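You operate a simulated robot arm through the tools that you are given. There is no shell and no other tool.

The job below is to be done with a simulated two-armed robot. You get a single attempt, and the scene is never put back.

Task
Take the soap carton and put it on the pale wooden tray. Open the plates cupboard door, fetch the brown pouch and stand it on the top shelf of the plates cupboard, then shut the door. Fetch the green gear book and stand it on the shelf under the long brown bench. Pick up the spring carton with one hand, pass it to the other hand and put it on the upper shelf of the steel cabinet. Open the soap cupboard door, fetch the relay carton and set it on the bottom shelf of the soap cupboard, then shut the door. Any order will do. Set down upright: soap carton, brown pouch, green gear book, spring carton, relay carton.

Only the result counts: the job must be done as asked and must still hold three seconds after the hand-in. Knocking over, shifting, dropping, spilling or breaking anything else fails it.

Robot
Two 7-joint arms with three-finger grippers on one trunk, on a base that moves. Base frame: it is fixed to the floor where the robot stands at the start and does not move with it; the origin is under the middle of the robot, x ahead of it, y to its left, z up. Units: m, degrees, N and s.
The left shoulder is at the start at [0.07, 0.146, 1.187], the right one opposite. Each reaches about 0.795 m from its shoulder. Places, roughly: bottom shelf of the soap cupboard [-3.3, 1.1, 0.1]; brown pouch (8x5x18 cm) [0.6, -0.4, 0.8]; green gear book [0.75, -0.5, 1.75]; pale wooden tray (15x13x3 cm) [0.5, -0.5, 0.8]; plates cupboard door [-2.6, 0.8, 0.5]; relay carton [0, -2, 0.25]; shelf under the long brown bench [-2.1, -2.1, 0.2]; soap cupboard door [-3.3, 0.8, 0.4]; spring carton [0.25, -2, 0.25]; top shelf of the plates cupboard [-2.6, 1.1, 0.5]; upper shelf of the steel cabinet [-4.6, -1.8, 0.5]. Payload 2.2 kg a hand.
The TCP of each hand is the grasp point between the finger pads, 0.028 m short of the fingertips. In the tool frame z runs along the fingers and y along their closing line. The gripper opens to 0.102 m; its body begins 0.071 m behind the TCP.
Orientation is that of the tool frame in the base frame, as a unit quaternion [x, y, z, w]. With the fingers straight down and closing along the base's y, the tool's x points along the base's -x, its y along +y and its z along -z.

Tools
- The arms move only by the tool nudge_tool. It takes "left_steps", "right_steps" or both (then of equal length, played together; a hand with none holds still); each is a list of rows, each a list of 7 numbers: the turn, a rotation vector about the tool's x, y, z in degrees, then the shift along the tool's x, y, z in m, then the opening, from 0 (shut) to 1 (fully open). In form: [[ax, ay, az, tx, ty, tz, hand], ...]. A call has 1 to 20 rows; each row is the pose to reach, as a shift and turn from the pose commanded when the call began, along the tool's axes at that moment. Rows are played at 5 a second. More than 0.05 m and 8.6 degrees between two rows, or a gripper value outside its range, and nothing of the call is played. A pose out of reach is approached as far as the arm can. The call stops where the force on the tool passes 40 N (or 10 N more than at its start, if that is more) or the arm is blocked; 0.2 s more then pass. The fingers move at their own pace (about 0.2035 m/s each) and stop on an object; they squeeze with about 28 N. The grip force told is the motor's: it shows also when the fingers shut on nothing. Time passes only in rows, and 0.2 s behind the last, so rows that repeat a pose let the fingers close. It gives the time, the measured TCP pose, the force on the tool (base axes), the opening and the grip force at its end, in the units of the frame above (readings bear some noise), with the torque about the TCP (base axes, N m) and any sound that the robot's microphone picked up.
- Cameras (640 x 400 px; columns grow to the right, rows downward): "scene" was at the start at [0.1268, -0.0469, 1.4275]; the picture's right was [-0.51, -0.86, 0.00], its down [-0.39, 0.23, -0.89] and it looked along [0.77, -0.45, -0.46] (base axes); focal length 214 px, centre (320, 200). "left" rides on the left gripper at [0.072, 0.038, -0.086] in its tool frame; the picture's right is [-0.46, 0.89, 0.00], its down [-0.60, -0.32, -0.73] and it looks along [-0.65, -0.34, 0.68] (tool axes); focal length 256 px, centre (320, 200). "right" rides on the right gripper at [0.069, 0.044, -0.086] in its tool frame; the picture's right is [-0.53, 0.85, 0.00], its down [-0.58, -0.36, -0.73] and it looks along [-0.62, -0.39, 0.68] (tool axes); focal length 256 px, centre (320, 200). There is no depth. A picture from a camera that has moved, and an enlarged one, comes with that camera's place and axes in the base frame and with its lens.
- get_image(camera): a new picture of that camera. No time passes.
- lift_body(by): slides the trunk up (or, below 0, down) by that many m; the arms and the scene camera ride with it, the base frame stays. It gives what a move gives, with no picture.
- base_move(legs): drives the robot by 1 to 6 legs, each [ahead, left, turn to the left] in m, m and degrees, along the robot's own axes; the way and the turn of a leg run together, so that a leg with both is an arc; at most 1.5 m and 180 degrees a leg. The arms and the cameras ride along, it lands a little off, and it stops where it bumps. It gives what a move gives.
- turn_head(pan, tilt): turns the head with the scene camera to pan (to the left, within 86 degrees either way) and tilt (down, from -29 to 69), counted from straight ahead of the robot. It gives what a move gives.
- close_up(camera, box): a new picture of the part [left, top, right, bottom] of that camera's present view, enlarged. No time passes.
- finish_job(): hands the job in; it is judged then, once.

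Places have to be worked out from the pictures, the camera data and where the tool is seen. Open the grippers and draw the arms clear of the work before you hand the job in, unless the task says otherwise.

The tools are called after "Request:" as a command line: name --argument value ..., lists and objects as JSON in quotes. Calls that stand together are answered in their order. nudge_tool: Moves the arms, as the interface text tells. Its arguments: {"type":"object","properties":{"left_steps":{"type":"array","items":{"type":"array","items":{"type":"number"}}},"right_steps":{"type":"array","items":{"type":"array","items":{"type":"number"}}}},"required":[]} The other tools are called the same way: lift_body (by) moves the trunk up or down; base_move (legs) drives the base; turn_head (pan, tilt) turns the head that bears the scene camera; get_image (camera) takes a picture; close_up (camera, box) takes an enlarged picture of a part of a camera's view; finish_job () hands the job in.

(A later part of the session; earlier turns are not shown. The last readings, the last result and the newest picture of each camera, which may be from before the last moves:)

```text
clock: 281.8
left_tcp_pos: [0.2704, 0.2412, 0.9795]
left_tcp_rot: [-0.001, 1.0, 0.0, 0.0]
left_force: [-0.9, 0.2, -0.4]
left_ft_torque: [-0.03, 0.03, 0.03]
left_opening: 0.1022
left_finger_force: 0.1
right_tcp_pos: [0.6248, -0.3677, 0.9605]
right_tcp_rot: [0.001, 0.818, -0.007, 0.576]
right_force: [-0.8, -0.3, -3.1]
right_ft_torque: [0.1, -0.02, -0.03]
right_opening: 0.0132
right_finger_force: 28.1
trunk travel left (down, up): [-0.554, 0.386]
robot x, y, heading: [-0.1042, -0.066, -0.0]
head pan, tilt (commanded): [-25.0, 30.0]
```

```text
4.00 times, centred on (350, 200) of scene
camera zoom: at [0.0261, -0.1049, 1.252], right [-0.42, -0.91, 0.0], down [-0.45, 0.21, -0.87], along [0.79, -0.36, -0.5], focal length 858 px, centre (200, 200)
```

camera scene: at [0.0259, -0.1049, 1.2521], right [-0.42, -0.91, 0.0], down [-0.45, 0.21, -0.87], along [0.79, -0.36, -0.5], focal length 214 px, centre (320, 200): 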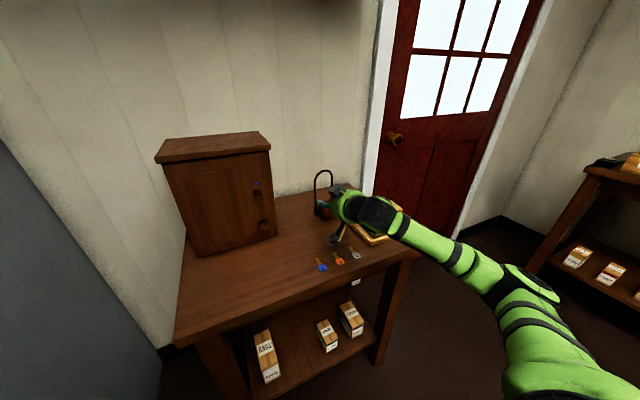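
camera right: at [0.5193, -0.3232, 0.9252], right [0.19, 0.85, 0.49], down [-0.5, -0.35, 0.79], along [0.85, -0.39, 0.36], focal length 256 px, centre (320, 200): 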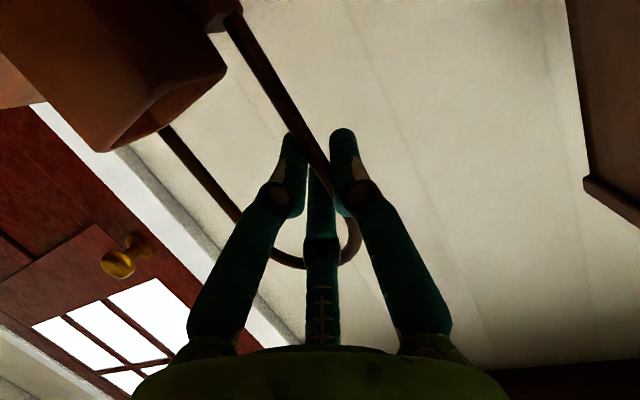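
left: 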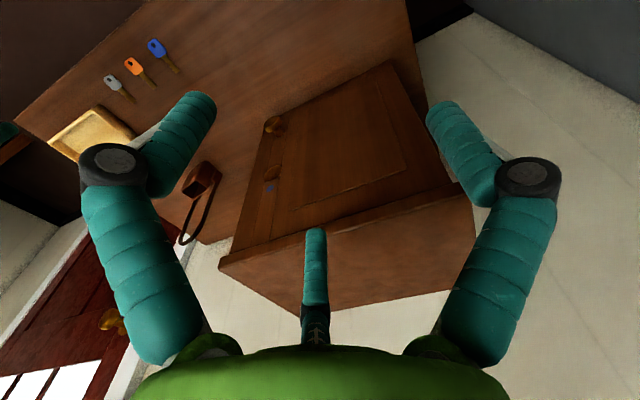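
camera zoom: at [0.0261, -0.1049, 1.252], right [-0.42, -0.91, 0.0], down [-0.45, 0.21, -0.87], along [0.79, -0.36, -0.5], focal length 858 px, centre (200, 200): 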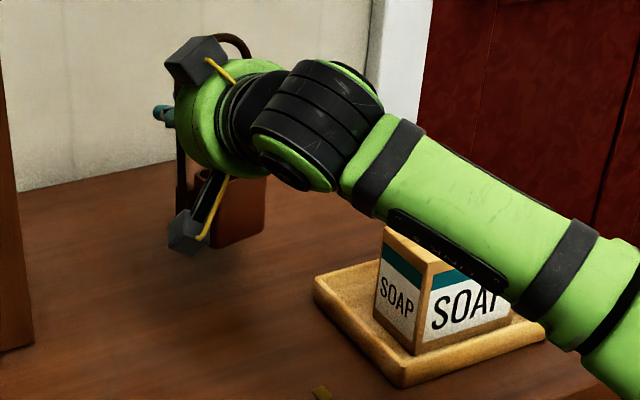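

The pouch is lifted and unchanged in the grip. I back out and drive to the plates cupboard, keeping well clear of the open door.

Request:
base_move --legs '[[-0.5, 0, 0], [0, 0, 90], [-0.75, 0, 0], [0, 1.5, 0], [0, 0.95, 0]]'

Request:
turn_head --pan -15 --tilt 30

Request:
get_image --camera "scene"

Request:
get_image --camera "right"

```text
clock: 303.9
left_tcp_pos: [-3.3741, -0.437, 0.98]
left_tcp_rot: [0.708, -0.707, 0.0, 0.0]
left_force: [0.9, 0.5, 0.0]
left_ft_torque: [-0.03, 0.03, -0.02]
left_opening: 0.1021
left_finger_force: 0.1
right_tcp_pos: [-2.7646, -0.0832, 0.9609]
right_tcp_rot: [-0.578, 0.579, 0.403, 0.411]
right_force: [0.1, -0.4, -2.6]
right_ft_torque: [0.03, 0.12, 0.0]
right_opening: 0.0135
right_finger_force: 28.0
trunk travel left (down, up): [-0.554, 0.386]
robot x, y, heading: [-3.0631, -0.8141, 90.1]
head pan, tilt (commanded): [-25.0, 30.0]
```

```text
clock: 304.6
left_tcp_pos: [-3.3742, -0.4365, 0.9791]
left_tcp_rot: [0.708, -0.707, 0.0, -0.001]
left_force: [0.1, 1.1, -0.2]
left_ft_torque: [0.01, -0.03, 0.01]
left_opening: 0.102
left_finger_force: 0.1
right_tcp_pos: [-2.7644, -0.0841, 0.9602]
right_tcp_rot: [-0.578, 0.579, 0.403, 0.411]
right_force: [-0.5, -0.3, -2.1]
right_ft_torque: [0.01, 0.09, -0.02]
right_opening: 0.0134
right_finger_force: 27.8
trunk travel left (down, up): [-0.554, 0.386]
robot x, y, heading: [-3.07, -0.8092, 90.1]
head pan, tilt (commanded): [-15.0, 30.0]
```

```text
taken
camera scene: at [-3.0457, -0.6744, 1.252], right [0.97, -0.26, 0.0], down [-0.13, -0.48, -0.87], along [0.22, 0.84, -0.5], focal length 214 px, centre (320, 200)
```

scene: 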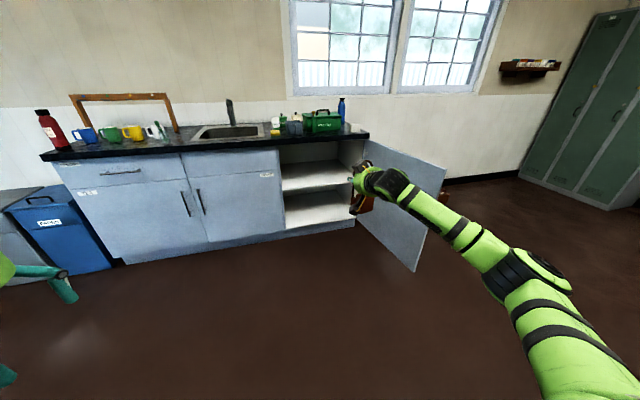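

```text
taken
camera right: at [-2.8104, -0.1865, 0.9247], right [-0.85, 0.19, 0.5], down [0.35, -0.5, 0.79], along [0.4, 0.85, 0.36], focal length 256 px, centre (320, 200)
```

right: 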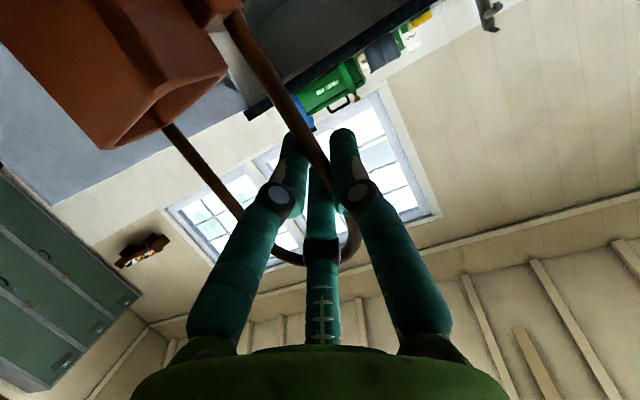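

The pouch hangs as gripped and the door stands at about 108°. I lower the trunk to shelf height plus a margin and approach, stopping short to check.

Request:
lift_body --by -0.3

Request:
base_move --legs '[[0.72, 0, 0]]'

Request:
turn_head --pan -25 --tilt 25

Request:
get_image --camera "scene"

Request:
get_image --camera "right"

```text
clock: 307.6
left_tcp_pos: [-3.3733, -0.4363, 0.6791]
left_tcp_rot: [0.708, -0.707, 0.0, -0.001]
left_force: [-1.3, -0.4, 0.0]
left_ft_torque: [0.01, -0.01, 0.01]
left_opening: 0.1019
left_finger_force: 0.1
right_tcp_pos: [-2.7657, -0.0831, 0.6595]
right_tcp_rot: [0.578, -0.578, -0.404, -0.411]
right_force: [0.1, -0.4, -1.5]
right_ft_torque: [0.02, 0.13, -0.01]
right_opening: 0.0132
right_finger_force: 28.1
trunk travel left (down, up): [-0.254, 0.686]
robot x, y, heading: [-3.0685, -0.8114, 89.8]
head pan, tilt (commanded): [-15.0, 30.0]
```

```text
clock: 311.5
left_tcp_pos: [-3.3749, 0.2863, 0.6782]
left_tcp_rot: [0.708, -0.706, 0.0, 0.0]
left_force: [-0.2, -0.5, -0.4]
left_ft_torque: [0.0, -0.03, 0.01]
left_opening: 0.1018
left_finger_force: 0.1
right_tcp_pos: [-2.765, 0.6379, 0.6604]
right_tcp_rot: [-0.577, 0.579, 0.402, 0.412]
right_force: [0.3, -0.9, -2.7]
right_ft_torque: [0.03, 0.1, 0.02]
right_opening: 0.013
right_finger_force: 28.3
trunk travel left (down, up): [-0.254, 0.686]
robot x, y, heading: [-3.0693, -0.09, 90.1]
head pan, tilt (commanded): [-15.0, 30.0]
```

```text
clock: 312.2
left_tcp_pos: [-3.3749, 0.2871, 0.6797]
left_tcp_rot: [0.708, -0.707, 0.0, 0.0]
left_force: [0.1, 0.6, 0.0]
left_ft_torque: [0.0, -0.02, 0.0]
left_opening: 0.102
left_finger_force: 0.0
right_tcp_pos: [-2.7644, 0.64, 0.6611]
right_tcp_rot: [-0.577, 0.579, 0.403, 0.412]
right_force: [-0.3, 0.3, -3.6]
right_ft_torque: [0.03, 0.09, 0.0]
right_opening: 0.0131
right_finger_force: 27.8
trunk travel left (down, up): [-0.254, 0.686]
robot x, y, heading: [-3.0721, -0.0821, 90.1]
head pan, tilt (commanded): [-25.0, 25.0]
```

```text
taken
camera scene: at [-3.0308, 0.0439, 0.9599], right [0.91, -0.42, 0.0], down [-0.18, -0.38, -0.91], along [0.38, 0.82, -0.42], focal length 214 px, centre (320, 200)
```

scene: 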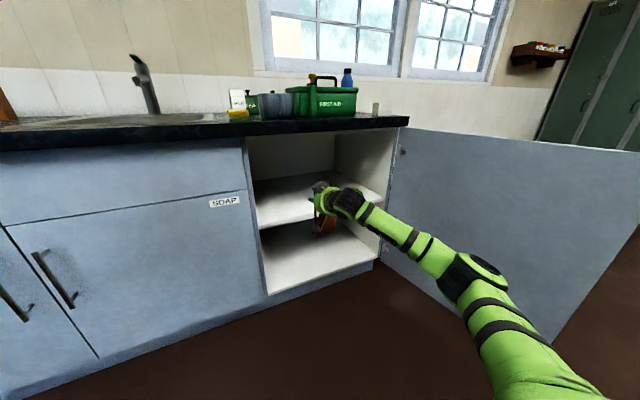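

```text
taken
camera right: at [-2.8107, 0.5355, 0.6246], right [-0.85, 0.19, 0.5], down [0.35, -0.5, 0.79], along [0.4, 0.85, 0.35], focal length 256 px, centre (320, 200)
```

right: 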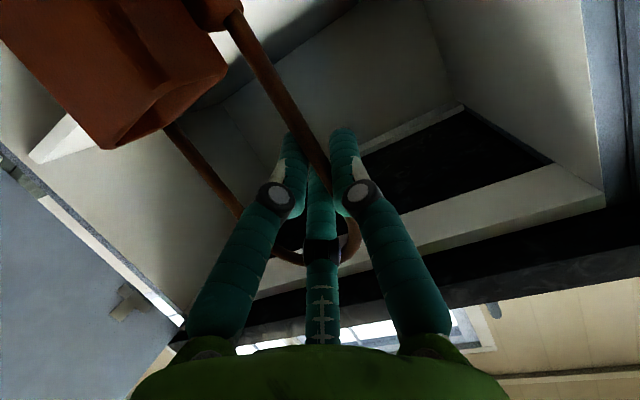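

I zoom on the hand and shelf edge to check the pouch's height over the shelf.

Request:
close_up --camera "scene" --box '[240, 120, 420, 280]'

```text
2.50 times, centred on (330, 200) of scene
camera zoom: at [-3.0308, 0.0439, 0.9599], right [0.91, -0.42, 0.0], down [-0.18, -0.38, -0.91], along [0.38, 0.82, -0.42], focal length 536 px, centre (295, 200)
```

zoom: 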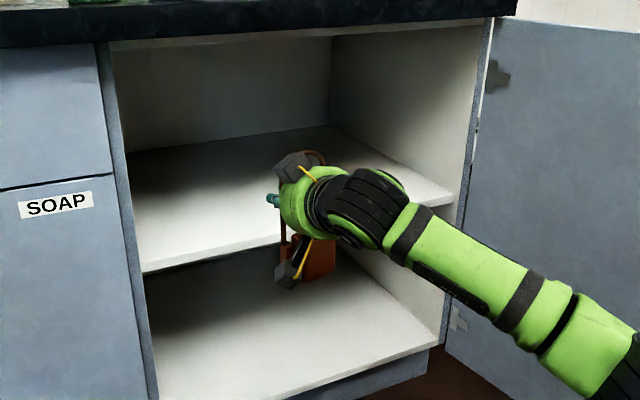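

The shelf top is at about z 0.51 and the pouch bottom is about 3 cm above it. I drive 26 cm further in.

Request:
base_move --legs '[[0.26, 0, 0]]'

Request:
get_image --camera "scene"

Request:
close_up --camera "scene" --box '[260, 110, 420, 230]'

Request:
get_image --camera "right"

```text
clock: 314.1
left_tcp_pos: [-3.3738, 0.5465, 0.6801]
left_tcp_rot: [0.707, -0.707, 0.0, 0.0]
left_force: [-0.5, 0.2, 0.1]
left_ft_torque: [0.02, 0.02, -0.03]
left_opening: 0.1019
left_finger_force: 0.0
right_tcp_pos: [-2.7649, 0.8974, 0.6619]
right_tcp_rot: [-0.577, 0.579, 0.403, 0.412]
right_force: [0.5, 0.4, -3.1]
right_ft_torque: [0.03, 0.11, -0.01]
right_opening: 0.0133
right_finger_force: 27.9
trunk travel left (down, up): [-0.254, 0.686]
robot x, y, heading: [-3.0684, 0.1672, 89.9]
head pan, tilt (commanded): [-25.0, 25.0]
```

```text
taken
camera scene: at [-3.0308, 0.3031, 0.9599], right [0.91, -0.42, 0.0], down [-0.18, -0.38, -0.91], along [0.38, 0.82, -0.42], focal length 214 px, centre (320, 200)
```

scene: 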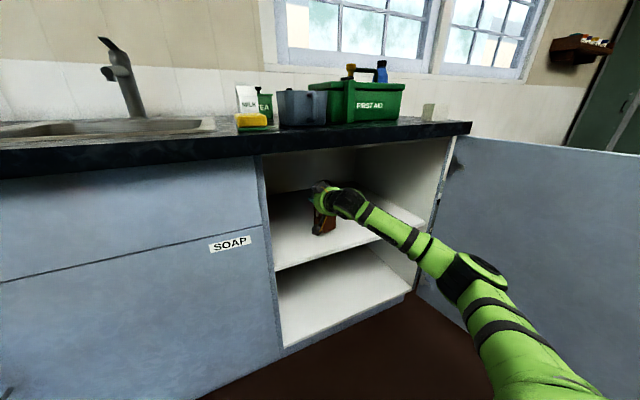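

```text
3.33 times, centred on (340, 170) of scene
camera zoom: at [-3.0308, 0.3031, 0.9599], right [0.91, -0.42, 0.0], down [-0.18, -0.38, -0.91], along [0.38, 0.82, -0.42], focal length 715 px, centre (253, 300)
```

zoom: 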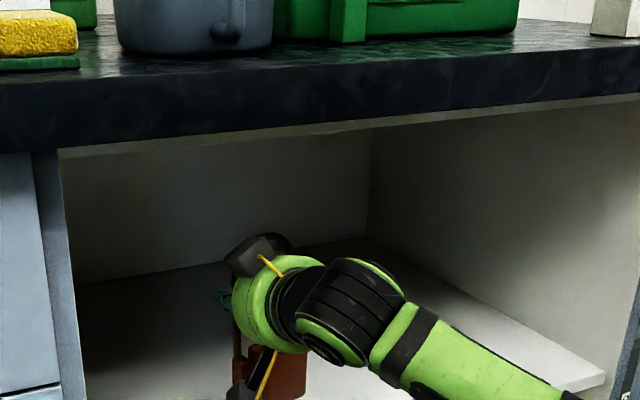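

```text
taken
camera right: at [-2.8109, 0.7946, 0.6246], right [-0.85, 0.19, 0.5], down [0.35, -0.5, 0.79], along [0.4, 0.85, 0.35], focal length 256 px, centre (320, 200)
```

right: 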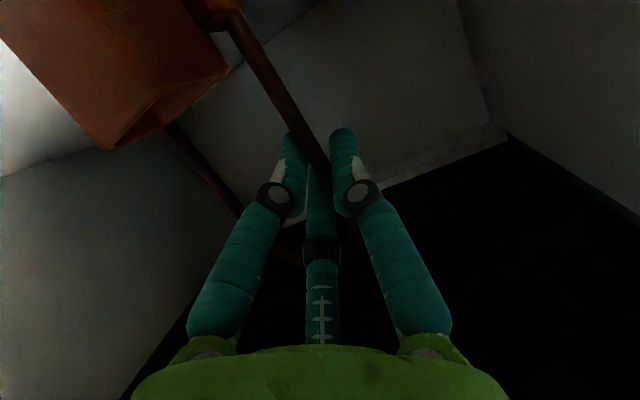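

The pouch hangs inside the cupboard above the shelf. I lower 2 cm and then in fine steps.

Request:
nudge_tool --right_steps '[[0, 0, 0, 0.0094, 0, 0.0034, 0], [0, 0, 0, 0.0188, 0, 0.0067, 0], [0, 0, 0, 0.0225, 0, 0.008, 0]]'

Request:
nudge_tool --right_steps '[[0, 0, 0, 0.0028, 0, 0.001, 0], [0, 0, 0, 0.0047, 0, 0.0017, 0]]'

```text
clock: 314.9
left_tcp_pos: [-3.3753, 0.5445, 0.6785]
left_tcp_rot: [0.708, -0.706, 0.0, 0.0]
left_force: [0.4, 0.3, 0.0]
left_ft_torque: [0.04, -0.02, 0.01]
left_opening: 0.1019
left_finger_force: 0.0
right_tcp_pos: [-2.7666, 0.8983, 0.6373]
right_tcp_rot: [-0.578, 0.579, 0.402, 0.411]
right_force: [-0.5, 0.2, -2.6]
right_ft_torque: [0.06, 0.08, 0.0]
right_opening: 0.013
right_finger_force: 28.4
trunk travel left (down, up): [-0.254, 0.686]
robot x, y, heading: [-3.0713, 0.1655, 90.1]
head pan, tilt (commanded): [-25.0, 25.0]
```

```text
clock: 315.5
left_tcp_pos: [-3.3744, 0.5445, 0.6798]
left_tcp_rot: [0.708, -0.706, -0.001, 0.0]
left_force: [-0.5, 0.0, 0.0]
left_ft_torque: [0.0, 0.02, 0.01]
left_opening: 0.1019
left_finger_force: 0.1
right_tcp_pos: [-2.7638, 0.8977, 0.6333]
right_tcp_rot: [-0.578, 0.579, 0.403, 0.411]
right_force: [0.2, 0.2, -2.8]
right_ft_torque: [0.01, 0.09, -0.01]
right_opening: 0.013
right_finger_force: 27.8
trunk travel left (down, up): [-0.254, 0.686]
robot x, y, heading: [-3.0695, 0.1691, 89.9]
head pan, tilt (commanded): [-25.0, 25.0]
```

No contact yet at TCP z 0.633. I keep going down by 3 mm steps.

Request:
nudge_tool --right_steps '[[0, 0, 0, 0.0028, 0, 0.001, 0], [0, 0, 0, 0.0056, 0, 0.002, 0]]'

Request:
close_up --camera "scene" --box '[290, 170, 370, 250]'

```text
clock: 316.1
left_tcp_pos: [-3.376, 0.5437, 0.6806]
left_tcp_rot: [-0.707, 0.707, 0.0, 0.001]
left_force: [-0.1, -0.4, 0.1]
left_ft_torque: [0.0, -0.02, -0.01]
left_opening: 0.102
left_finger_force: 0.0
right_tcp_pos: [-2.7653, 0.8966, 0.6314]
right_tcp_rot: [-0.576, 0.578, 0.404, 0.414]
right_force: [-0.1, -0.2, 8.4]
right_ft_torque: [-0.37, -0.03, 0.02]
right_opening: 0.0132
right_finger_force: 27.8
trunk travel left (down, up): [-0.254, 0.686]
robot x, y, heading: [-3.0686, 0.1701, 89.9]
head pan, tilt (commanded): [-25.0, 25.0]
```

```text
5.00 times, centred on (330, 210) of scene
camera zoom: at [-3.0315, 0.3013, 0.9604], right [0.91, -0.42, 0.0], down [-0.18, -0.38, -0.91], along [0.38, 0.82, -0.42], focal length 1072 px, centre (270, 150)
```

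zoom: 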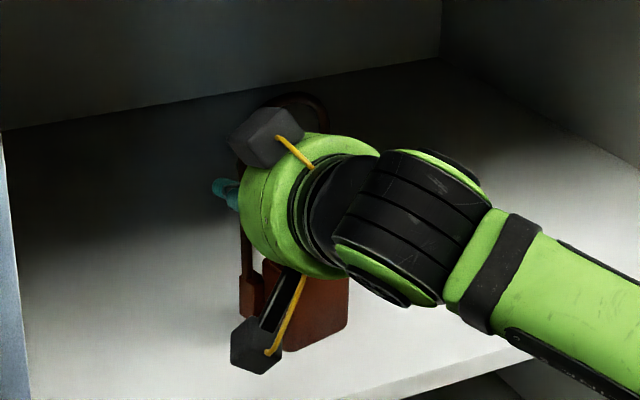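

The pouch touches down with about 11 N, upright and 4–5 cm inside the shelf edge. I relieve slightly and open the fingers.

Request:
nudge_tool --right_steps '[[0, 0, 0, -0.0015, 0, -0.0005, 0], [0, 0, 0, -0.0015, 0, -0.0005, 0.2], [0, 0, 0, -0.0015, 0, -0.0005, 0.3], [0, 0, 0, -0.0015, 0.001, -0.0005, 0.36]]'

Request:
get_image --camera "right"

Request:
close_up --camera "scene" --box '[290, 170, 370, 250]'

```text
clock: 317.1
left_tcp_pos: [-3.3753, 0.5451, 0.6793]
left_tcp_rot: [0.708, -0.706, 0.0, -0.001]
left_force: [0.2, -0.4, 0.1]
left_ft_torque: [0.04, -0.01, 0.01]
left_opening: 0.1019
left_finger_force: 0.0
right_tcp_pos: [-2.7663, 0.8972, 0.6273]
right_tcp_rot: [-0.577, 0.579, 0.403, 0.412]
right_force: [-0.1, 0.3, 0.2]
right_ft_torque: [0.0, 0.0, -0.03]
right_opening: 0.037
right_finger_force: 0.0
trunk travel left (down, up): [-0.254, 0.686]
robot x, y, heading: [-3.0668, 0.1704, 90.1]
head pan, tilt (commanded): [-25.0, 25.0]
```

```text
taken
camera right: at [-2.8117, 0.7943, 0.5915], right [-0.85, 0.19, 0.5], down [0.35, -0.5, 0.79], along [0.4, 0.85, 0.36], focal length 256 px, centre (320, 200)
```

right: 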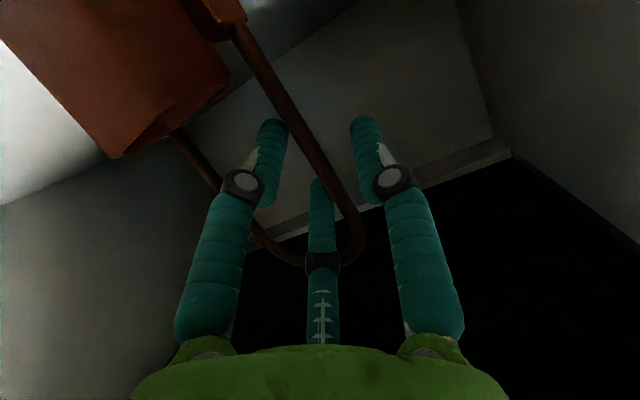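

```text
5.00 times, centred on (330, 210) of scene
camera zoom: at [-3.031, 0.3024, 0.96], right [0.91, -0.42, 0.0], down [-0.18, -0.38, -0.91], along [0.38, 0.82, -0.42], focal length 1072 px, centre (270, 150)
```

zoom: 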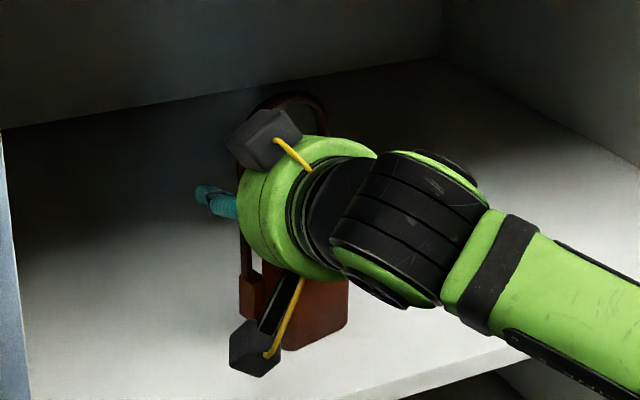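

The leg is free between the fingers and the pouch stands still. I retreat 6 cm with the arm along the entry path, then back the base out.

Request:
nudge_tool --right_steps '[[0, 0, 0, 0.004, 0, -0.014, 0.36], [0, 0, 0, 0.01, 0, -0.0283, 0.36], [0, 0, 0, 0.0202, 0, -0.0565, 0.36]]'

Request:
get_image --camera "right"

Request:
base_move --legs '[[-0.3, 0, 0]]'

Request:
close_up --camera "scene" --box '[240, 120, 420, 280]'

```text
clock: 317.9
left_tcp_pos: [-3.3736, 0.5438, 0.6807]
left_tcp_rot: [0.708, -0.706, 0.0, -0.001]
left_force: [-0.6, 0.0, -0.2]
left_ft_torque: [0.02, 0.01, -0.02]
left_opening: 0.1021
left_finger_force: 0.0
right_tcp_pos: [-2.7663, 0.8374, 0.6278]
right_tcp_rot: [-0.577, 0.579, 0.403, 0.412]
right_force: [0.0, 0.7, 0.0]
right_ft_torque: [0.01, -0.02, -0.01]
right_opening: 0.0367
right_finger_force: 0.1
trunk travel left (down, up): [-0.254, 0.686]
robot x, y, heading: [-3.0681, 0.1673, 90.2]
head pan, tilt (commanded): [-25.0, 25.0]
```

```text
taken
camera right: at [-2.812, 0.734, 0.5915], right [-0.85, 0.19, 0.5], down [0.35, -0.5, 0.79], along [0.4, 0.85, 0.36], focal length 256 px, centre (320, 200)
```

right: 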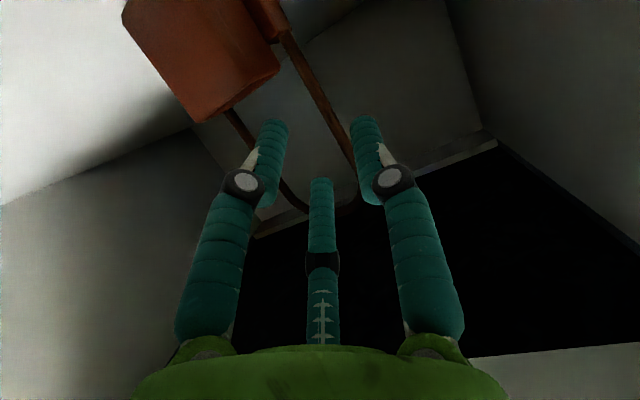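

```text
clock: 319.9
left_tcp_pos: [-3.374, 0.2466, 0.6782]
left_tcp_rot: [0.707, -0.707, -0.001, -0.001]
left_force: [0.6, 0.4, -0.5]
left_ft_torque: [-0.02, 0.0, -0.02]
left_opening: 0.102
left_finger_force: 0.2
right_tcp_pos: [-2.766, 0.5382, 0.6266]
right_tcp_rot: [-0.577, 0.58, 0.402, 0.412]
right_force: [-0.1, 0.2, 0.1]
right_ft_torque: [0.04, 0.0, 0.03]
right_opening: 0.0367
right_finger_force: 0.1
trunk travel left (down, up): [-0.254, 0.686]
robot x, y, heading: [-3.0679, -0.1282, 89.7]
head pan, tilt (commanded): [-25.0, 25.0]
```

```text
2.50 times, centred on (330, 200) of scene
camera zoom: at [-3.0309, 0.0033, 0.9601], right [0.91, -0.42, 0.0], down [-0.18, -0.38, -0.91], along [0.38, 0.82, -0.42], focal length 536 px, centre (295, 200)
```

zoom: 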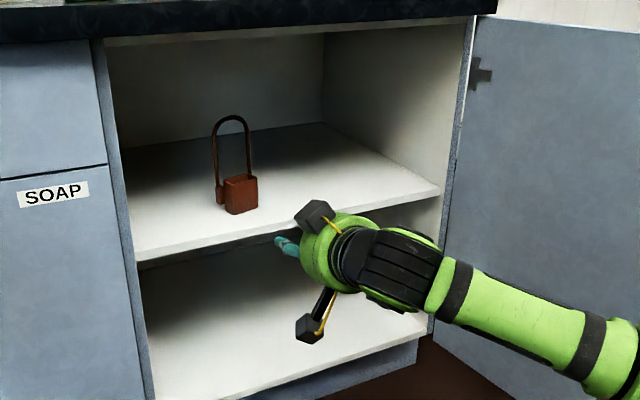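

The pouch stands upright on the top shelf. Now I'll shut that door: I back away, raise the trunk, and turn the right hand to fingers-down, shut, to push the door from outside.

Request:
base_move --legs '[[-0.45, 0, 0]]'

Request:
lift_body --by 0.27

Request:
nudge_tool --right_steps '[[0, 8, 0, 0.025, 0, -0.014, 0.2], [0, 16, 0, 0.05, 0, -0.029, 0], [0, 24, 0, 0.076, 0, -0.044, 0], [0, 32, 0, 0.101, 0, -0.058, 0], [0, 40, 0, 0.126, 0, -0.073, 0], [0, 48, 0, 0.151, 0, -0.087, 0], [0, 56, 0, 0.177, 0, -0.102, 0], [0, 64, 0, 0.202, 0, -0.116, 0], [0, 70, 0, 0.227, 0, -0.131, 0]]'

Request:
get_image --camera "scene"

```text
clock: 322.6
left_tcp_pos: [-3.3748, -0.203, 0.6789]
left_tcp_rot: [-0.706, 0.708, 0.0, 0.001]
left_force: [-0.7, -0.9, -0.3]
left_ft_torque: [0.01, -0.02, -0.01]
left_opening: 0.1023
left_finger_force: 0.1
right_tcp_pos: [-2.7639, 0.0862, 0.6273]
right_tcp_rot: [-0.576, 0.581, 0.401, 0.413]
right_force: [-0.4, 0.1, 0.4]
right_ft_torque: [0.02, -0.02, 0.0]
right_opening: 0.0368
right_finger_force: 0.1
trunk travel left (down, up): [-0.254, 0.686]
robot x, y, heading: [-3.0692, -0.5803, 89.7]
head pan, tilt (commanded): [-25.0, 25.0]
```

```text
clock: 325.4
left_tcp_pos: [-3.3742, -0.2025, 0.9492]
left_tcp_rot: [-0.706, 0.708, 0.0, 0.0]
left_force: [0.7, -0.9, -0.7]
left_ft_torque: [0.0, -0.01, -0.03]
left_opening: 0.1018
left_finger_force: 0.1
right_tcp_pos: [-2.7652, 0.0876, 0.8973]
right_tcp_rot: [-0.576, 0.58, 0.402, 0.413]
right_force: [-0.6, 0.0, -0.8]
right_ft_torque: [-0.03, 0.01, 0.01]
right_opening: 0.0367
right_finger_force: 0.1
trunk travel left (down, up): [-0.524, 0.416]
robot x, y, heading: [-3.0684, -0.582, 89.7]
head pan, tilt (commanded): [-25.0, 25.0]
```

```text
clock: 327.4
left_tcp_pos: [-3.374, -0.2028, 0.9496]
left_tcp_rot: [-0.706, 0.708, 0.0, 0.0]
left_force: [-0.1, 1.1, -1.2]
left_ft_torque: [0.02, -0.02, -0.05]
left_opening: 0.102
left_finger_force: 0.1
right_tcp_pos: [-2.7654, -0.1139, 0.7265]
right_tcp_rot: [-0.702, 0.712, -0.002, 0.005]
right_force: [-0.4, -0.5, -0.1]
right_ft_torque: [0.01, 0.01, 0.07]
right_opening: 0.0023
right_finger_force: 28.2
trunk travel left (down, up): [-0.524, 0.416]
robot x, y, heading: [-3.0738, -0.5818, 89.6]
head pan, tilt (commanded): [-25.0, 25.0]
```

```text
taken
camera scene: at [-3.0316, -0.4473, 1.23], right [0.9, -0.43, 0.0], down [-0.18, -0.38, -0.91], along [0.39, 0.82, -0.42], focal length 214 px, centre (320, 200)
```

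scene: 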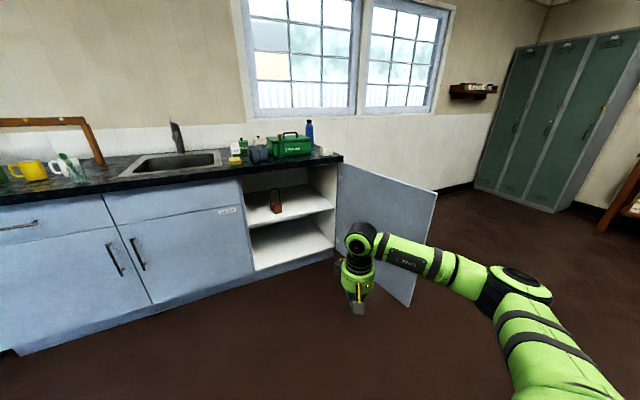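

The door's tip is near (-2.12, 0.18). I strafe right past it in front, then go ahead so the hand stands on the door's outer side.

Request:
base_move --legs '[[0, -0.79, 0.4], [0.44, 0, 0]]'

Request:
turn_head --pan -10 --tilt 35

Request:
get_image --camera "scene"

```text
clock: 333.8
left_tcp_pos: [-2.589, 0.2082, 0.9485]
left_tcp_rot: [0.707, -0.707, -0.001, 0.0]
left_force: [-0.3, 0.1, -0.3]
left_ft_torque: [0.02, -0.01, 0.01]
left_opening: 0.102
left_finger_force: 0.0
right_tcp_pos: [-1.9808, 0.2965, 0.7267]
right_tcp_rot: [-0.703, 0.712, 0.0, 0.005]
right_force: [-0.6, 0.2, 1.4]
right_ft_torque: [0.01, 0.0, -0.04]
right_opening: 0.002
right_finger_force: 28.2
trunk travel left (down, up): [-0.524, 0.416]
robot x, y, heading: [-2.2855, -0.1685, 89.6]
head pan, tilt (commanded): [-25.0, 25.0]
stopped in leg 2: the robot was blocked; the commanded pose is now the measured one
```

```text
clock: 334.6
left_tcp_pos: [-2.5885, 0.2064, 0.9484]
left_tcp_rot: [-0.705, 0.709, 0.001, 0.0]
left_force: [0.5, -0.9, -0.6]
left_ft_torque: [0.01, -0.02, 0.02]
left_opening: 0.1021
left_finger_force: 0.1
right_tcp_pos: [-1.9813, 0.2973, 0.7257]
right_tcp_rot: [-0.703, 0.711, -0.001, 0.004]
right_force: [0.8, 0.5, 0.2]
right_ft_torque: [-0.01, -0.01, 0.0]
right_opening: 0.0024
right_finger_force: 28.6
trunk travel left (down, up): [-0.524, 0.416]
robot x, y, heading: [-2.2791, -0.1681, 89.5]
head pan, tilt (commanded): [-10.0, 35.0]
```

```text
taken
camera scene: at [-2.27, -0.0336, 1.2143], right [0.98, -0.18, 0.0], down [-0.1, -0.56, -0.82], along [0.15, 0.81, -0.57], focal length 214 px, centre (320, 200)
```

scene: 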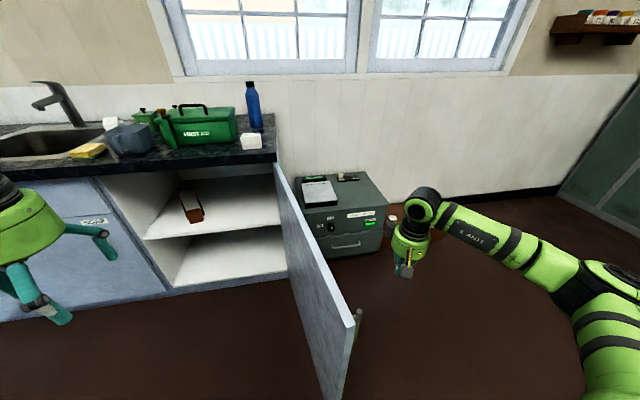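

The base front just touched the door's tip region, so I extend the arm ahead first and back the base off before pushing.

Request:
nudge_tool --right_steps '[[0, 0, 0, -0.04, 0, 0, 0], [0, 0, 0, -0.08, 0, 0, 0], [0, 0, 0, -0.12, 0, 0, 0]]'

Request:
base_move --legs '[[-0.12, 0, 0]]'

Request:
get_image --camera "scene"

```text
clock: 335.4
left_tcp_pos: [-2.5899, 0.2101, 0.949]
left_tcp_rot: [-0.706, 0.709, 0.0, 0.001]
left_force: [-0.3, 1.2, 0.0]
left_ft_torque: [-0.07, -0.03, -0.01]
left_opening: 0.1018
left_finger_force: 0.1
right_tcp_pos: [-1.9779, 0.4183, 0.7272]
right_tcp_rot: [-0.702, 0.712, -0.002, 0.006]
right_force: [0.9, 0.0, 0.2]
right_ft_torque: [-0.02, -0.02, 0.02]
right_opening: 0.002
right_finger_force: 28.0
trunk travel left (down, up): [-0.524, 0.416]
robot x, y, heading: [-2.2828, -0.1701, 89.8]
head pan, tilt (commanded): [-10.0, 35.0]
```

```text
clock: 336.6
left_tcp_pos: [-2.5904, 0.0867, 0.9491]
left_tcp_rot: [-0.706, 0.709, 0.0, 0.001]
left_force: [0.0, -0.7, 0.2]
left_ft_torque: [-0.02, 0.0, 0.0]
left_opening: 0.1021
left_finger_force: 0.1
right_tcp_pos: [-1.9794, 0.2975, 0.7286]
right_tcp_rot: [-0.702, 0.712, -0.001, 0.005]
right_force: [-0.9, 0.7, -0.7]
right_ft_torque: [0.0, 0.0, -0.03]
right_opening: 0.0021
right_finger_force: 27.4
trunk travel left (down, up): [-0.524, 0.416]
robot x, y, heading: [-2.2808, -0.2905, 89.6]
head pan, tilt (commanded): [-10.0, 35.0]
```

```text
taken
camera scene: at [-2.2705, -0.1543, 1.2143], right [0.98, -0.18, 0.0], down [-0.1, -0.56, -0.82], along [0.15, 0.81, -0.57], focal length 214 px, centre (320, 200)
```

scene: 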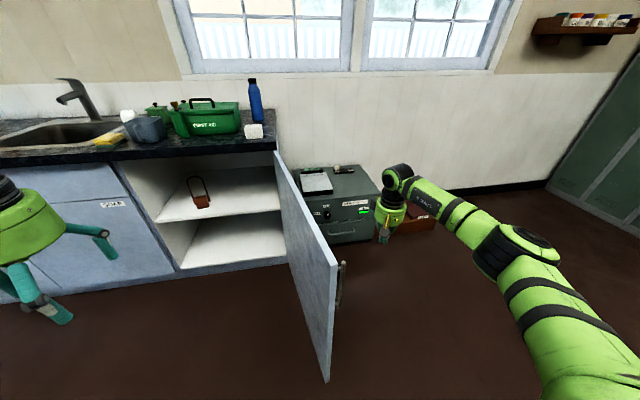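

I push the door with the shut hand by strafing left 0.43 m.

Request:
base_move --legs '[[0, 0.43, 0]]'

Request:
get_image --camera "scene"

```text
clock: 339.2
left_tcp_pos: [-3.0116, 0.0938, 0.9493]
left_tcp_rot: [-0.703, 0.711, 0.0, 0.0]
left_force: [-0.8, 0.8, -0.3]
left_ft_torque: [-0.01, 0.02, -0.05]
left_opening: 0.102
left_finger_force: 0.1
right_tcp_pos: [-2.3985, 0.2987, 0.7282]
right_tcp_rot: [-0.699, 0.715, -0.001, 0.005]
right_force: [-0.7, 0.2, -0.4]
right_ft_torque: [-0.02, -0.03, 0.03]
right_opening: 0.0022
right_finger_force: 28.0
trunk travel left (down, up): [-0.524, 0.416]
robot x, y, heading: [-2.7092, -0.2846, 89.4]
head pan, tilt (commanded): [-10.0, 35.0]
```

```text
taken
camera scene: at [-2.6943, -0.1505, 1.2143], right [0.98, -0.19, 0.0], down [-0.11, -0.56, -0.82], along [0.15, 0.8, -0.57], focal length 214 px, centre (320, 200)
```

scene: 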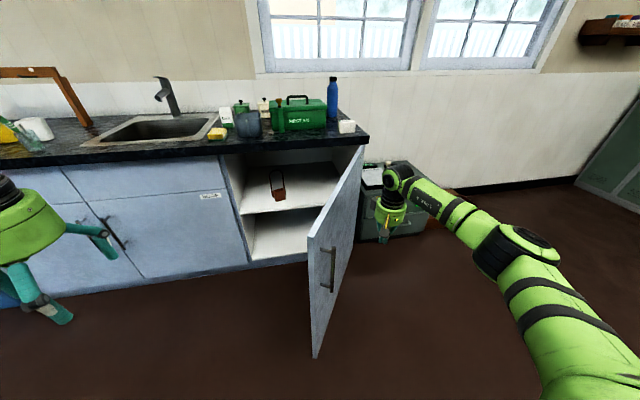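

The door swings along nicely. I continue with two diagonal legs.

Request:
base_move --legs '[[0.08, 0.16, 0.4], [0.115, 0.123, 0]]'

Request:
get_image --camera "scene"

```text
clock: 341.8
left_tcp_pos: [-3.2972, 0.2872, 0.9494]
left_tcp_rot: [-0.706, 0.708, 0.001, 0.0]
left_force: [-0.7, 0.4, -0.6]
left_ft_torque: [-0.07, 0.01, 0.01]
left_opening: 0.1019
left_finger_force: 0.0
right_tcp_pos: [-2.686, 0.4974, 0.7269]
right_tcp_rot: [-0.702, 0.712, -0.001, 0.005]
right_force: [-0.2, 0.4, 0.4]
right_ft_torque: [-0.03, -0.02, -0.02]
right_opening: 0.002
right_finger_force: 28.4
trunk travel left (down, up): [-0.524, 0.416]
robot x, y, heading: [-2.9934, -0.0909, 90.0]
head pan, tilt (commanded): [-10.0, 35.0]
```

```text
taken
camera scene: at [-2.9779, 0.0465, 1.2142], right [0.98, -0.18, 0.0], down [-0.1, -0.56, -0.82], along [0.15, 0.81, -0.57], focal length 214 px, centre (320, 200)
```

scene: 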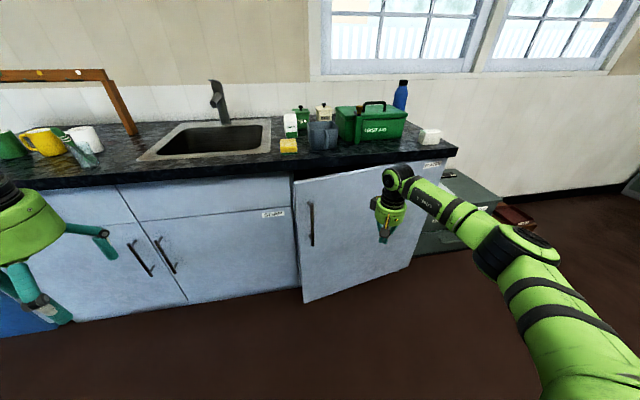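

The door is almost shut. Since the upright hand would meet the counter edge, I back off a little and tilt the hand forward to push with the fingertips.

Request:
base_move --legs '[[-0.2, 0.05, 0]]'

Request:
nudge_tool --right_steps '[[0, -7.5, 0, -0.03, 0, 0.005, 0], [0, -15, 0, -0.063, 0, 0.009, 0], [0, -22.5, 0, -0.095, 0, 0.01, 0], [0, -30, 0, -0.127, 0, 0.01, 0], [0, -37.5, 0, -0.158, 0, 0.005, 0], [0, -45, 0, -0.187, 0, -0.01, 0]]'

Request:
get_image --camera "scene"

```text
clock: 343.4
left_tcp_pos: [-3.3466, 0.0883, 0.9494]
left_tcp_rot: [-0.705, 0.709, 0.001, 0.0]
left_force: [-0.1, -0.2, 0.9]
left_ft_torque: [0.0, -0.01, 0.04]
left_opening: 0.1019
left_finger_force: 0.1
right_tcp_pos: [-2.7355, 0.2983, 0.7283]
right_tcp_rot: [-0.701, 0.714, -0.001, 0.005]
right_force: [-0.3, -0.2, -1.0]
right_ft_torque: [0.02, -0.02, 0.0]
right_opening: 0.002
right_finger_force: 28.5
trunk travel left (down, up): [-0.524, 0.416]
robot x, y, heading: [-3.041, -0.2873, 89.7]
head pan, tilt (commanded): [-10.0, 35.0]
```

```text
clock: 344.8
left_tcp_pos: [-3.3463, 0.0895, 0.9489]
left_tcp_rot: [-0.705, 0.709, -0.001, 0.001]
left_force: [-0.2, -0.2, -0.5]
left_ft_torque: [0.0, 0.02, -0.01]
left_opening: 0.1021
left_finger_force: 0.1
right_tcp_pos: [-2.733, 0.4864, 0.7389]
right_tcp_rot: [-0.648, 0.657, 0.268, 0.279]
right_force: [-0.9, 0.2, 0.0]
right_ft_torque: [-0.02, 0.01, 0.01]
right_opening: 0.0021
right_finger_force: 27.3
trunk travel left (down, up): [-0.524, 0.416]
robot x, y, heading: [-3.0448, -0.291, 89.5]
head pan, tilt (commanded): [-10.0, 35.0]
```

```text
taken
camera scene: at [-3.0285, -0.1522, 1.2142], right [0.98, -0.18, 0.0], down [-0.1, -0.56, -0.82], along [0.15, 0.81, -0.57], focal length 214 px, centre (320, 200)
```

scene: 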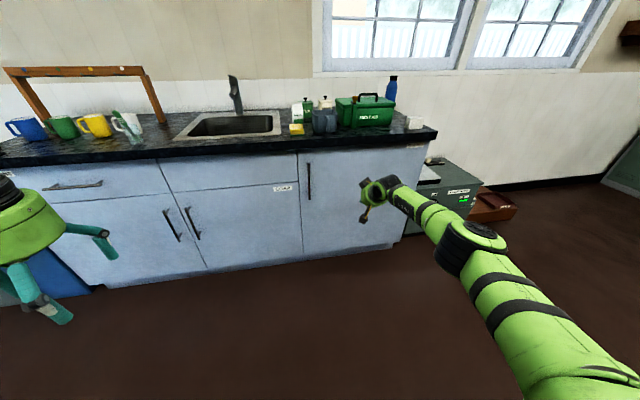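

The door seems to have swung shut by itself. I zoom to check that it is flush.

Request:
close_up --camera "scene" --box '[260, 130, 440, 270]'

Request:
close_up --camera "scene" --box '[280, 145, 330, 265]'

```text
2.86 times, centred on (350, 200) of scene
camera zoom: at [-3.0285, -0.1522, 1.2142], right [0.98, -0.18, 0.0], down [-0.1, -0.56, -0.82], along [0.15, 0.81, -0.57], focal length 613 px, centre (234, 200)
```

zoom: 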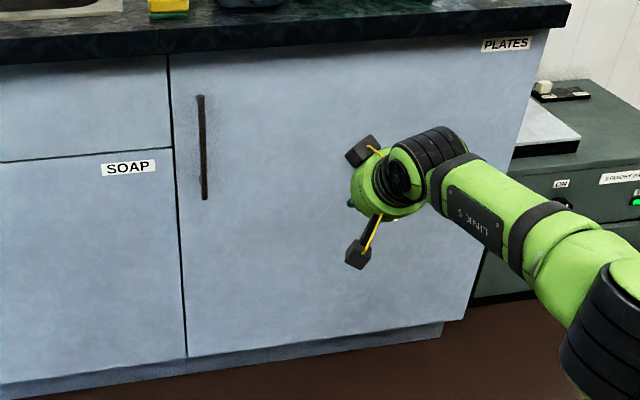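

```text
3.33 times, centred on (305, 205) of scene
camera zoom: at [-3.0285, -0.1522, 1.2142], right [0.98, -0.18, 0.0], down [-0.1, -0.56, -0.82], along [0.15, 0.81, -0.57], focal length 715 px, centre (370, 183)
```

zoom: 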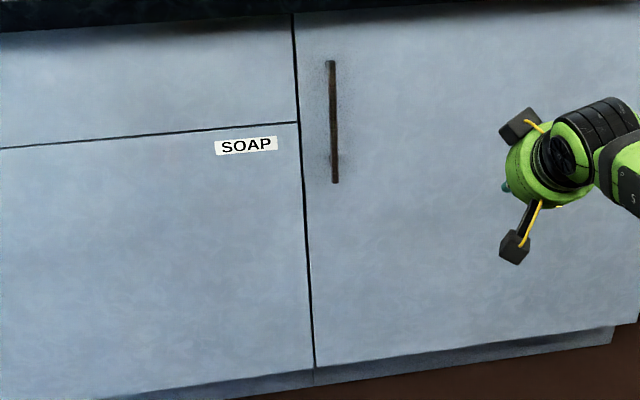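

It looks flush. To be certain it is fully shut, I press it gently with the closed fingertips near the free edge.

Request:
base_move --legs '[[0.22, 0.06, 0]]'

Request:
nudge_tool --right_steps '[[0, 0, 0, -0.014, 0, 0.014, 0], [0, 0, 0, -0.021, 0, 0.021, 0], [0, 0, 0, -0.028, 0, 0.028, 0], [0, 0, 0, -0.035, 0, 0.035, 0], [0, 0, 0, -0.042, 0, 0.042, 0]]'

```text
clock: 346.5
left_tcp_pos: [-3.4067, 0.3095, 0.9496]
left_tcp_rot: [-0.705, 0.709, 0.0, 0.0]
left_force: [-0.1, 0.1, -0.5]
left_ft_torque: [-0.03, -0.01, 0.01]
left_opening: 0.102
left_finger_force: 0.1
right_tcp_pos: [-2.7914, 0.7058, 0.7397]
right_tcp_rot: [-0.648, 0.657, 0.267, 0.278]
right_force: [-0.5, 0.2, 0.6]
right_ft_torque: [0.02, 0.02, 0.02]
right_opening: 0.0021
right_finger_force: 28.4
trunk travel left (down, up): [-0.524, 0.416]
robot x, y, heading: [-3.0989, -0.0654, 89.6]
head pan, tilt (commanded): [-10.0, 35.0]
```

```text
clock: 347.7
left_tcp_pos: [-3.4055, 0.3097, 0.9496]
left_tcp_rot: [-0.705, 0.709, 0.001, 0.001]
left_force: [0.2, 0.7, -0.3]
left_ft_torque: [0.0, -0.02, -0.02]
left_opening: 0.1022
left_finger_force: 0.0
right_tcp_pos: [-2.791, 0.7151, 0.739]
right_tcp_rot: [-0.648, 0.657, 0.267, 0.278]
right_force: [-0.5, 0.2, -0.9]
right_ft_torque: [0.0, -0.02, 0.04]
right_opening: 0.0024
right_finger_force: 28.4
right hand out of reach, approached as far as the arm can: row 1, 2, 3, 4, 5
trunk travel left (down, up): [-0.524, 0.416]
robot x, y, heading: [-3.1003, -0.0688, 89.9]
head pan, tilt (commanded): [-10.0, 35.0]
```

The arm is at full stretch, so I nudge the base ahead 5 cm for a gentle press.

Request:
base_move --legs '[[0.05, 0, 0]]'

Request:
close_up --camera "scene" --box '[260, 130, 440, 270]'

```text
clock: 348.7
left_tcp_pos: [-3.4028, 0.3485, 0.9482]
left_tcp_rot: [-0.704, 0.71, 0.0, 0.001]
left_force: [-0.2, -0.6, 0.4]
left_ft_torque: [-0.03, 0.01, -0.02]
left_opening: 0.1021
left_finger_force: 0.1
right_tcp_pos: [-2.7898, 0.7483, 0.7374]
right_tcp_rot: [-0.649, 0.662, 0.26, 0.27]
right_force: [-1.6, -9.7, 2.9]
right_ft_torque: [0.01, -0.04, -0.04]
right_opening: 0.0024
right_finger_force: 28.5
trunk travel left (down, up): [-0.524, 0.416]
robot x, y, heading: [-3.0976, -0.0301, 89.8]
head pan, tilt (commanded): [-10.0, 35.0]
stopped in leg 1: the force on the tool passed its limit at 125 N (the readings are from after the stop); the commanded pose is now the measured one
```

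```text
2.86 times, centred on (350, 200) of scene
camera zoom: at [-3.0866, 0.1046, 1.2145], right [0.98, -0.18, 0.0], down [-0.1, -0.56, -0.82], along [0.15, 0.81, -0.57], focal length 613 px, centre (234, 200)
```

zoom: 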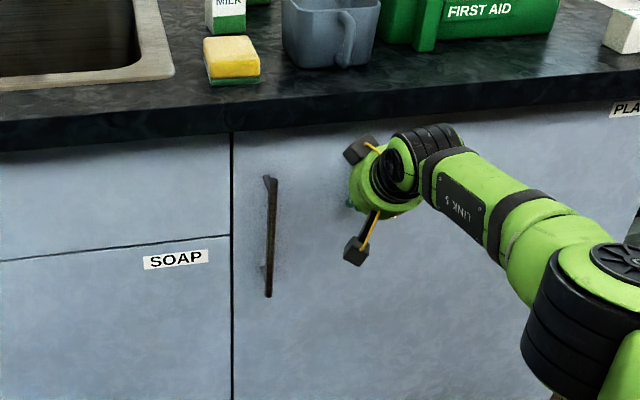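

The plates door is shut (rigid contact). I back off, tuck the left arm up and in, and prepare the right hand for the soap door's handle.

Request:
base_move --legs '[[-0.42, 0, 0.2]]'

Request:
nudge_tool --right_steps '[[0, -4.5, 0, -0.002, 0.022, -0.036, 0.3], [0, -9, 0, -0.004, 0.043, -0.072, 0.6], [0, -13.5, 0, -0.007, 0.065, -0.108, 0.6], [0, -18, 0, -0.009, 0.087, -0.144, 0.6], [0, -22.5, 0, -0.011, 0.108, -0.179, 0.6], [0, -27, 0, -0.013, 0.13, -0.215, 0.6]]' --left_steps '[[0, 0, 0, 0.015, 0, -0.03, 1], [0, 0, 0, 0.03, 0, -0.06, 1], [0, 0, 0, 0.045, 0, -0.09, 1], [0, 0, 0, 0.06, 0, -0.12, 1], [0, 0, 0, 0.075, 0, -0.15, 1], [0, 0, 0, 0.09, 0, -0.18, 1]]'

Request:
lift_body --by -0.37

Request:
base_move --legs '[[0, 0.58, 0]]'

Request:
turn_head --pan 0 --tilt 25

Request:
get_image --camera "scene"

```text
clock: 351.3
left_tcp_pos: [-3.4078, -0.0715, 0.9485]
left_tcp_rot: [-0.706, 0.708, 0.0, 0.001]
left_force: [0.0, -0.6, -0.4]
left_ft_torque: [0.0, -0.01, -0.02]
left_opening: 0.1019
left_finger_force: 0.1
right_tcp_pos: [-2.7947, 0.3298, 0.7355]
right_tcp_rot: [-0.65, 0.661, 0.261, 0.27]
right_force: [0.1, -0.3, -0.3]
right_ft_torque: [-0.03, 0.0, 0.01]
right_opening: 0.0021
right_finger_force: 28.2
trunk travel left (down, up): [-0.524, 0.416]
robot x, y, heading: [-3.101, -0.4491, 89.7]
head pan, tilt (commanded): [-10.0, 35.0]
```

```text
clock: 352.7
left_tcp_pos: [-3.3832, -0.1397, 1.1069]
left_tcp_rot: [-0.706, 0.708, -0.001, -0.001]
left_force: [0.8, 0.1, -0.4]
left_ft_torque: [0.01, 0.03, 0.0]
left_opening: 0.102
left_finger_force: 0.2
left hand out of reach, approached as far as the arm can: row 5, 6
right_tcp_pos: [-2.9254, 0.1928, 0.8992]
right_tcp_rot: [-0.57, 0.581, 0.405, 0.417]
right_force: [0.1, 0.4, 1.0]
right_ft_torque: [0.01, 0.01, 0.02]
right_opening: 0.0611
right_finger_force: 0.0
trunk travel left (down, up): [-0.524, 0.416]
robot x, y, heading: [-3.103, -0.4491, 89.8]
head pan, tilt (commanded): [-10.0, 35.0]
```

```text
clock: 356.2
left_tcp_pos: [-3.3852, -0.1388, 0.7365]
left_tcp_rot: [-0.706, 0.709, 0.0, 0.001]
left_force: [0.1, -0.1, -0.1]
left_ft_torque: [0.02, 0.0, -0.01]
left_opening: 0.1021
left_finger_force: 0.2
right_tcp_pos: [-2.9258, 0.1929, 0.5295]
right_tcp_rot: [-0.572, 0.579, 0.405, 0.416]
right_force: [-0.2, 0.4, -0.5]
right_ft_torque: [-0.02, -0.01, -0.01]
right_opening: 0.0611
right_finger_force: 0.2
trunk travel left (down, up): [-0.154, 0.786]
robot x, y, heading: [-3.1038, -0.4492, 89.7]
head pan, tilt (commanded): [-10.0, 35.0]
```

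```text
clock: 359.5
left_tcp_pos: [-3.9645, -0.1366, 0.737]
left_tcp_rot: [-0.706, 0.708, 0.0, 0.0]
left_force: [0.6, 0.3, 0.7]
left_ft_torque: [-0.03, -0.01, 0.03]
left_opening: 0.1019
left_finger_force: 0.0
right_tcp_pos: [-3.5074, 0.1961, 0.528]
right_tcp_rot: [-0.571, 0.58, 0.404, 0.417]
right_force: [-0.4, -0.2, -0.3]
right_ft_torque: [0.0, 0.01, 0.02]
right_opening: 0.0612
right_finger_force: 0.0
trunk travel left (down, up): [-0.154, 0.786]
robot x, y, heading: [-3.683, -0.4483, 89.7]
head pan, tilt (commanded): [-10.0, 35.0]
```

```text
clock: 360.3
left_tcp_pos: [-3.9648, -0.1352, 0.7354]
left_tcp_rot: [-0.705, 0.709, 0.0, 0.0]
left_force: [0.3, 0.1, 0.4]
left_ft_torque: [-0.01, 0.0, 0.02]
left_opening: 0.1018
left_finger_force: 0.0
right_tcp_pos: [-3.5069, 0.1961, 0.5276]
right_tcp_rot: [-0.571, 0.58, 0.405, 0.417]
right_force: [0.3, -0.2, -0.3]
right_ft_torque: [0.02, 0.0, 0.03]
right_opening: 0.0613
right_finger_force: 0.1
trunk travel left (down, up): [-0.154, 0.786]
robot x, y, heading: [-3.6834, -0.4442, 89.6]
head pan, tilt (commanded): [0.0, 25.0]
```

```text
taken
camera scene: at [-3.6842, -0.3049, 0.86], right [1.0, 0.0, 0.0], down [0.0, -0.42, -0.91], along [0.0, 0.91, -0.42], focal length 214 px, centre (320, 200)
```

scene: 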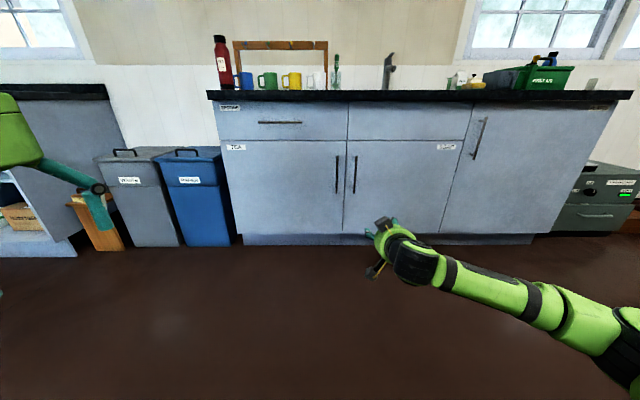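

The soap door (label at its right top) has its bar handle at its left edge, next to the TEA door's handle. I zoom to measure it.

Request:
close_up --camera "scene" --box '[300, 120, 480, 250]'

Request:
get_image --camera "right"

```text
3.08 times, centred on (390, 185) of scene
camera zoom: at [-3.6842, -0.3049, 0.86], right [1.0, 0.0, 0.0], down [0.0, -0.42, -0.91], along [0.0, 0.91, -0.42], focal length 660 px, centre (105, 246)
```

zoom: 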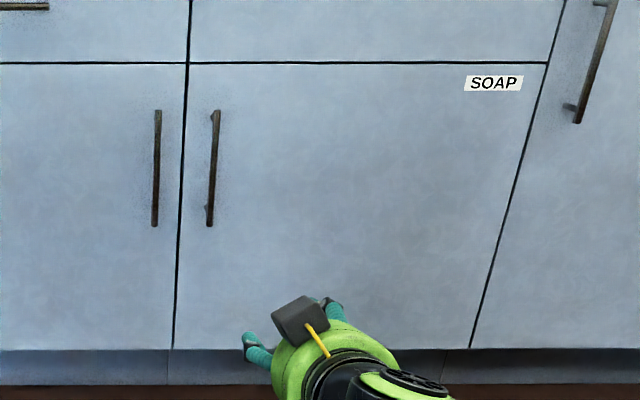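

```text
taken
camera right: at [-3.5539, 0.0941, 0.4908], right [-0.85, 0.19, 0.5], down [0.35, -0.51, 0.79], along [0.4, 0.84, 0.36], focal length 256 px, centre (320, 200)
```

right: 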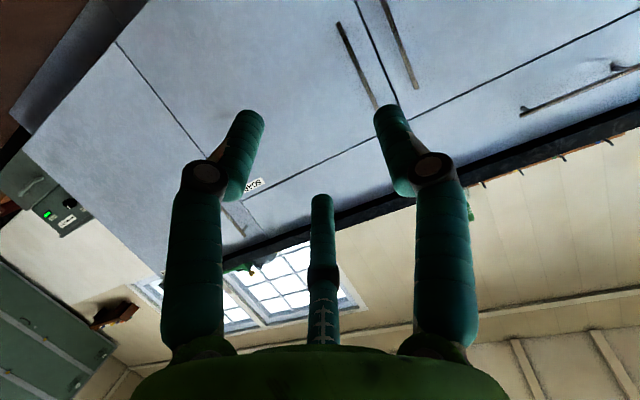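

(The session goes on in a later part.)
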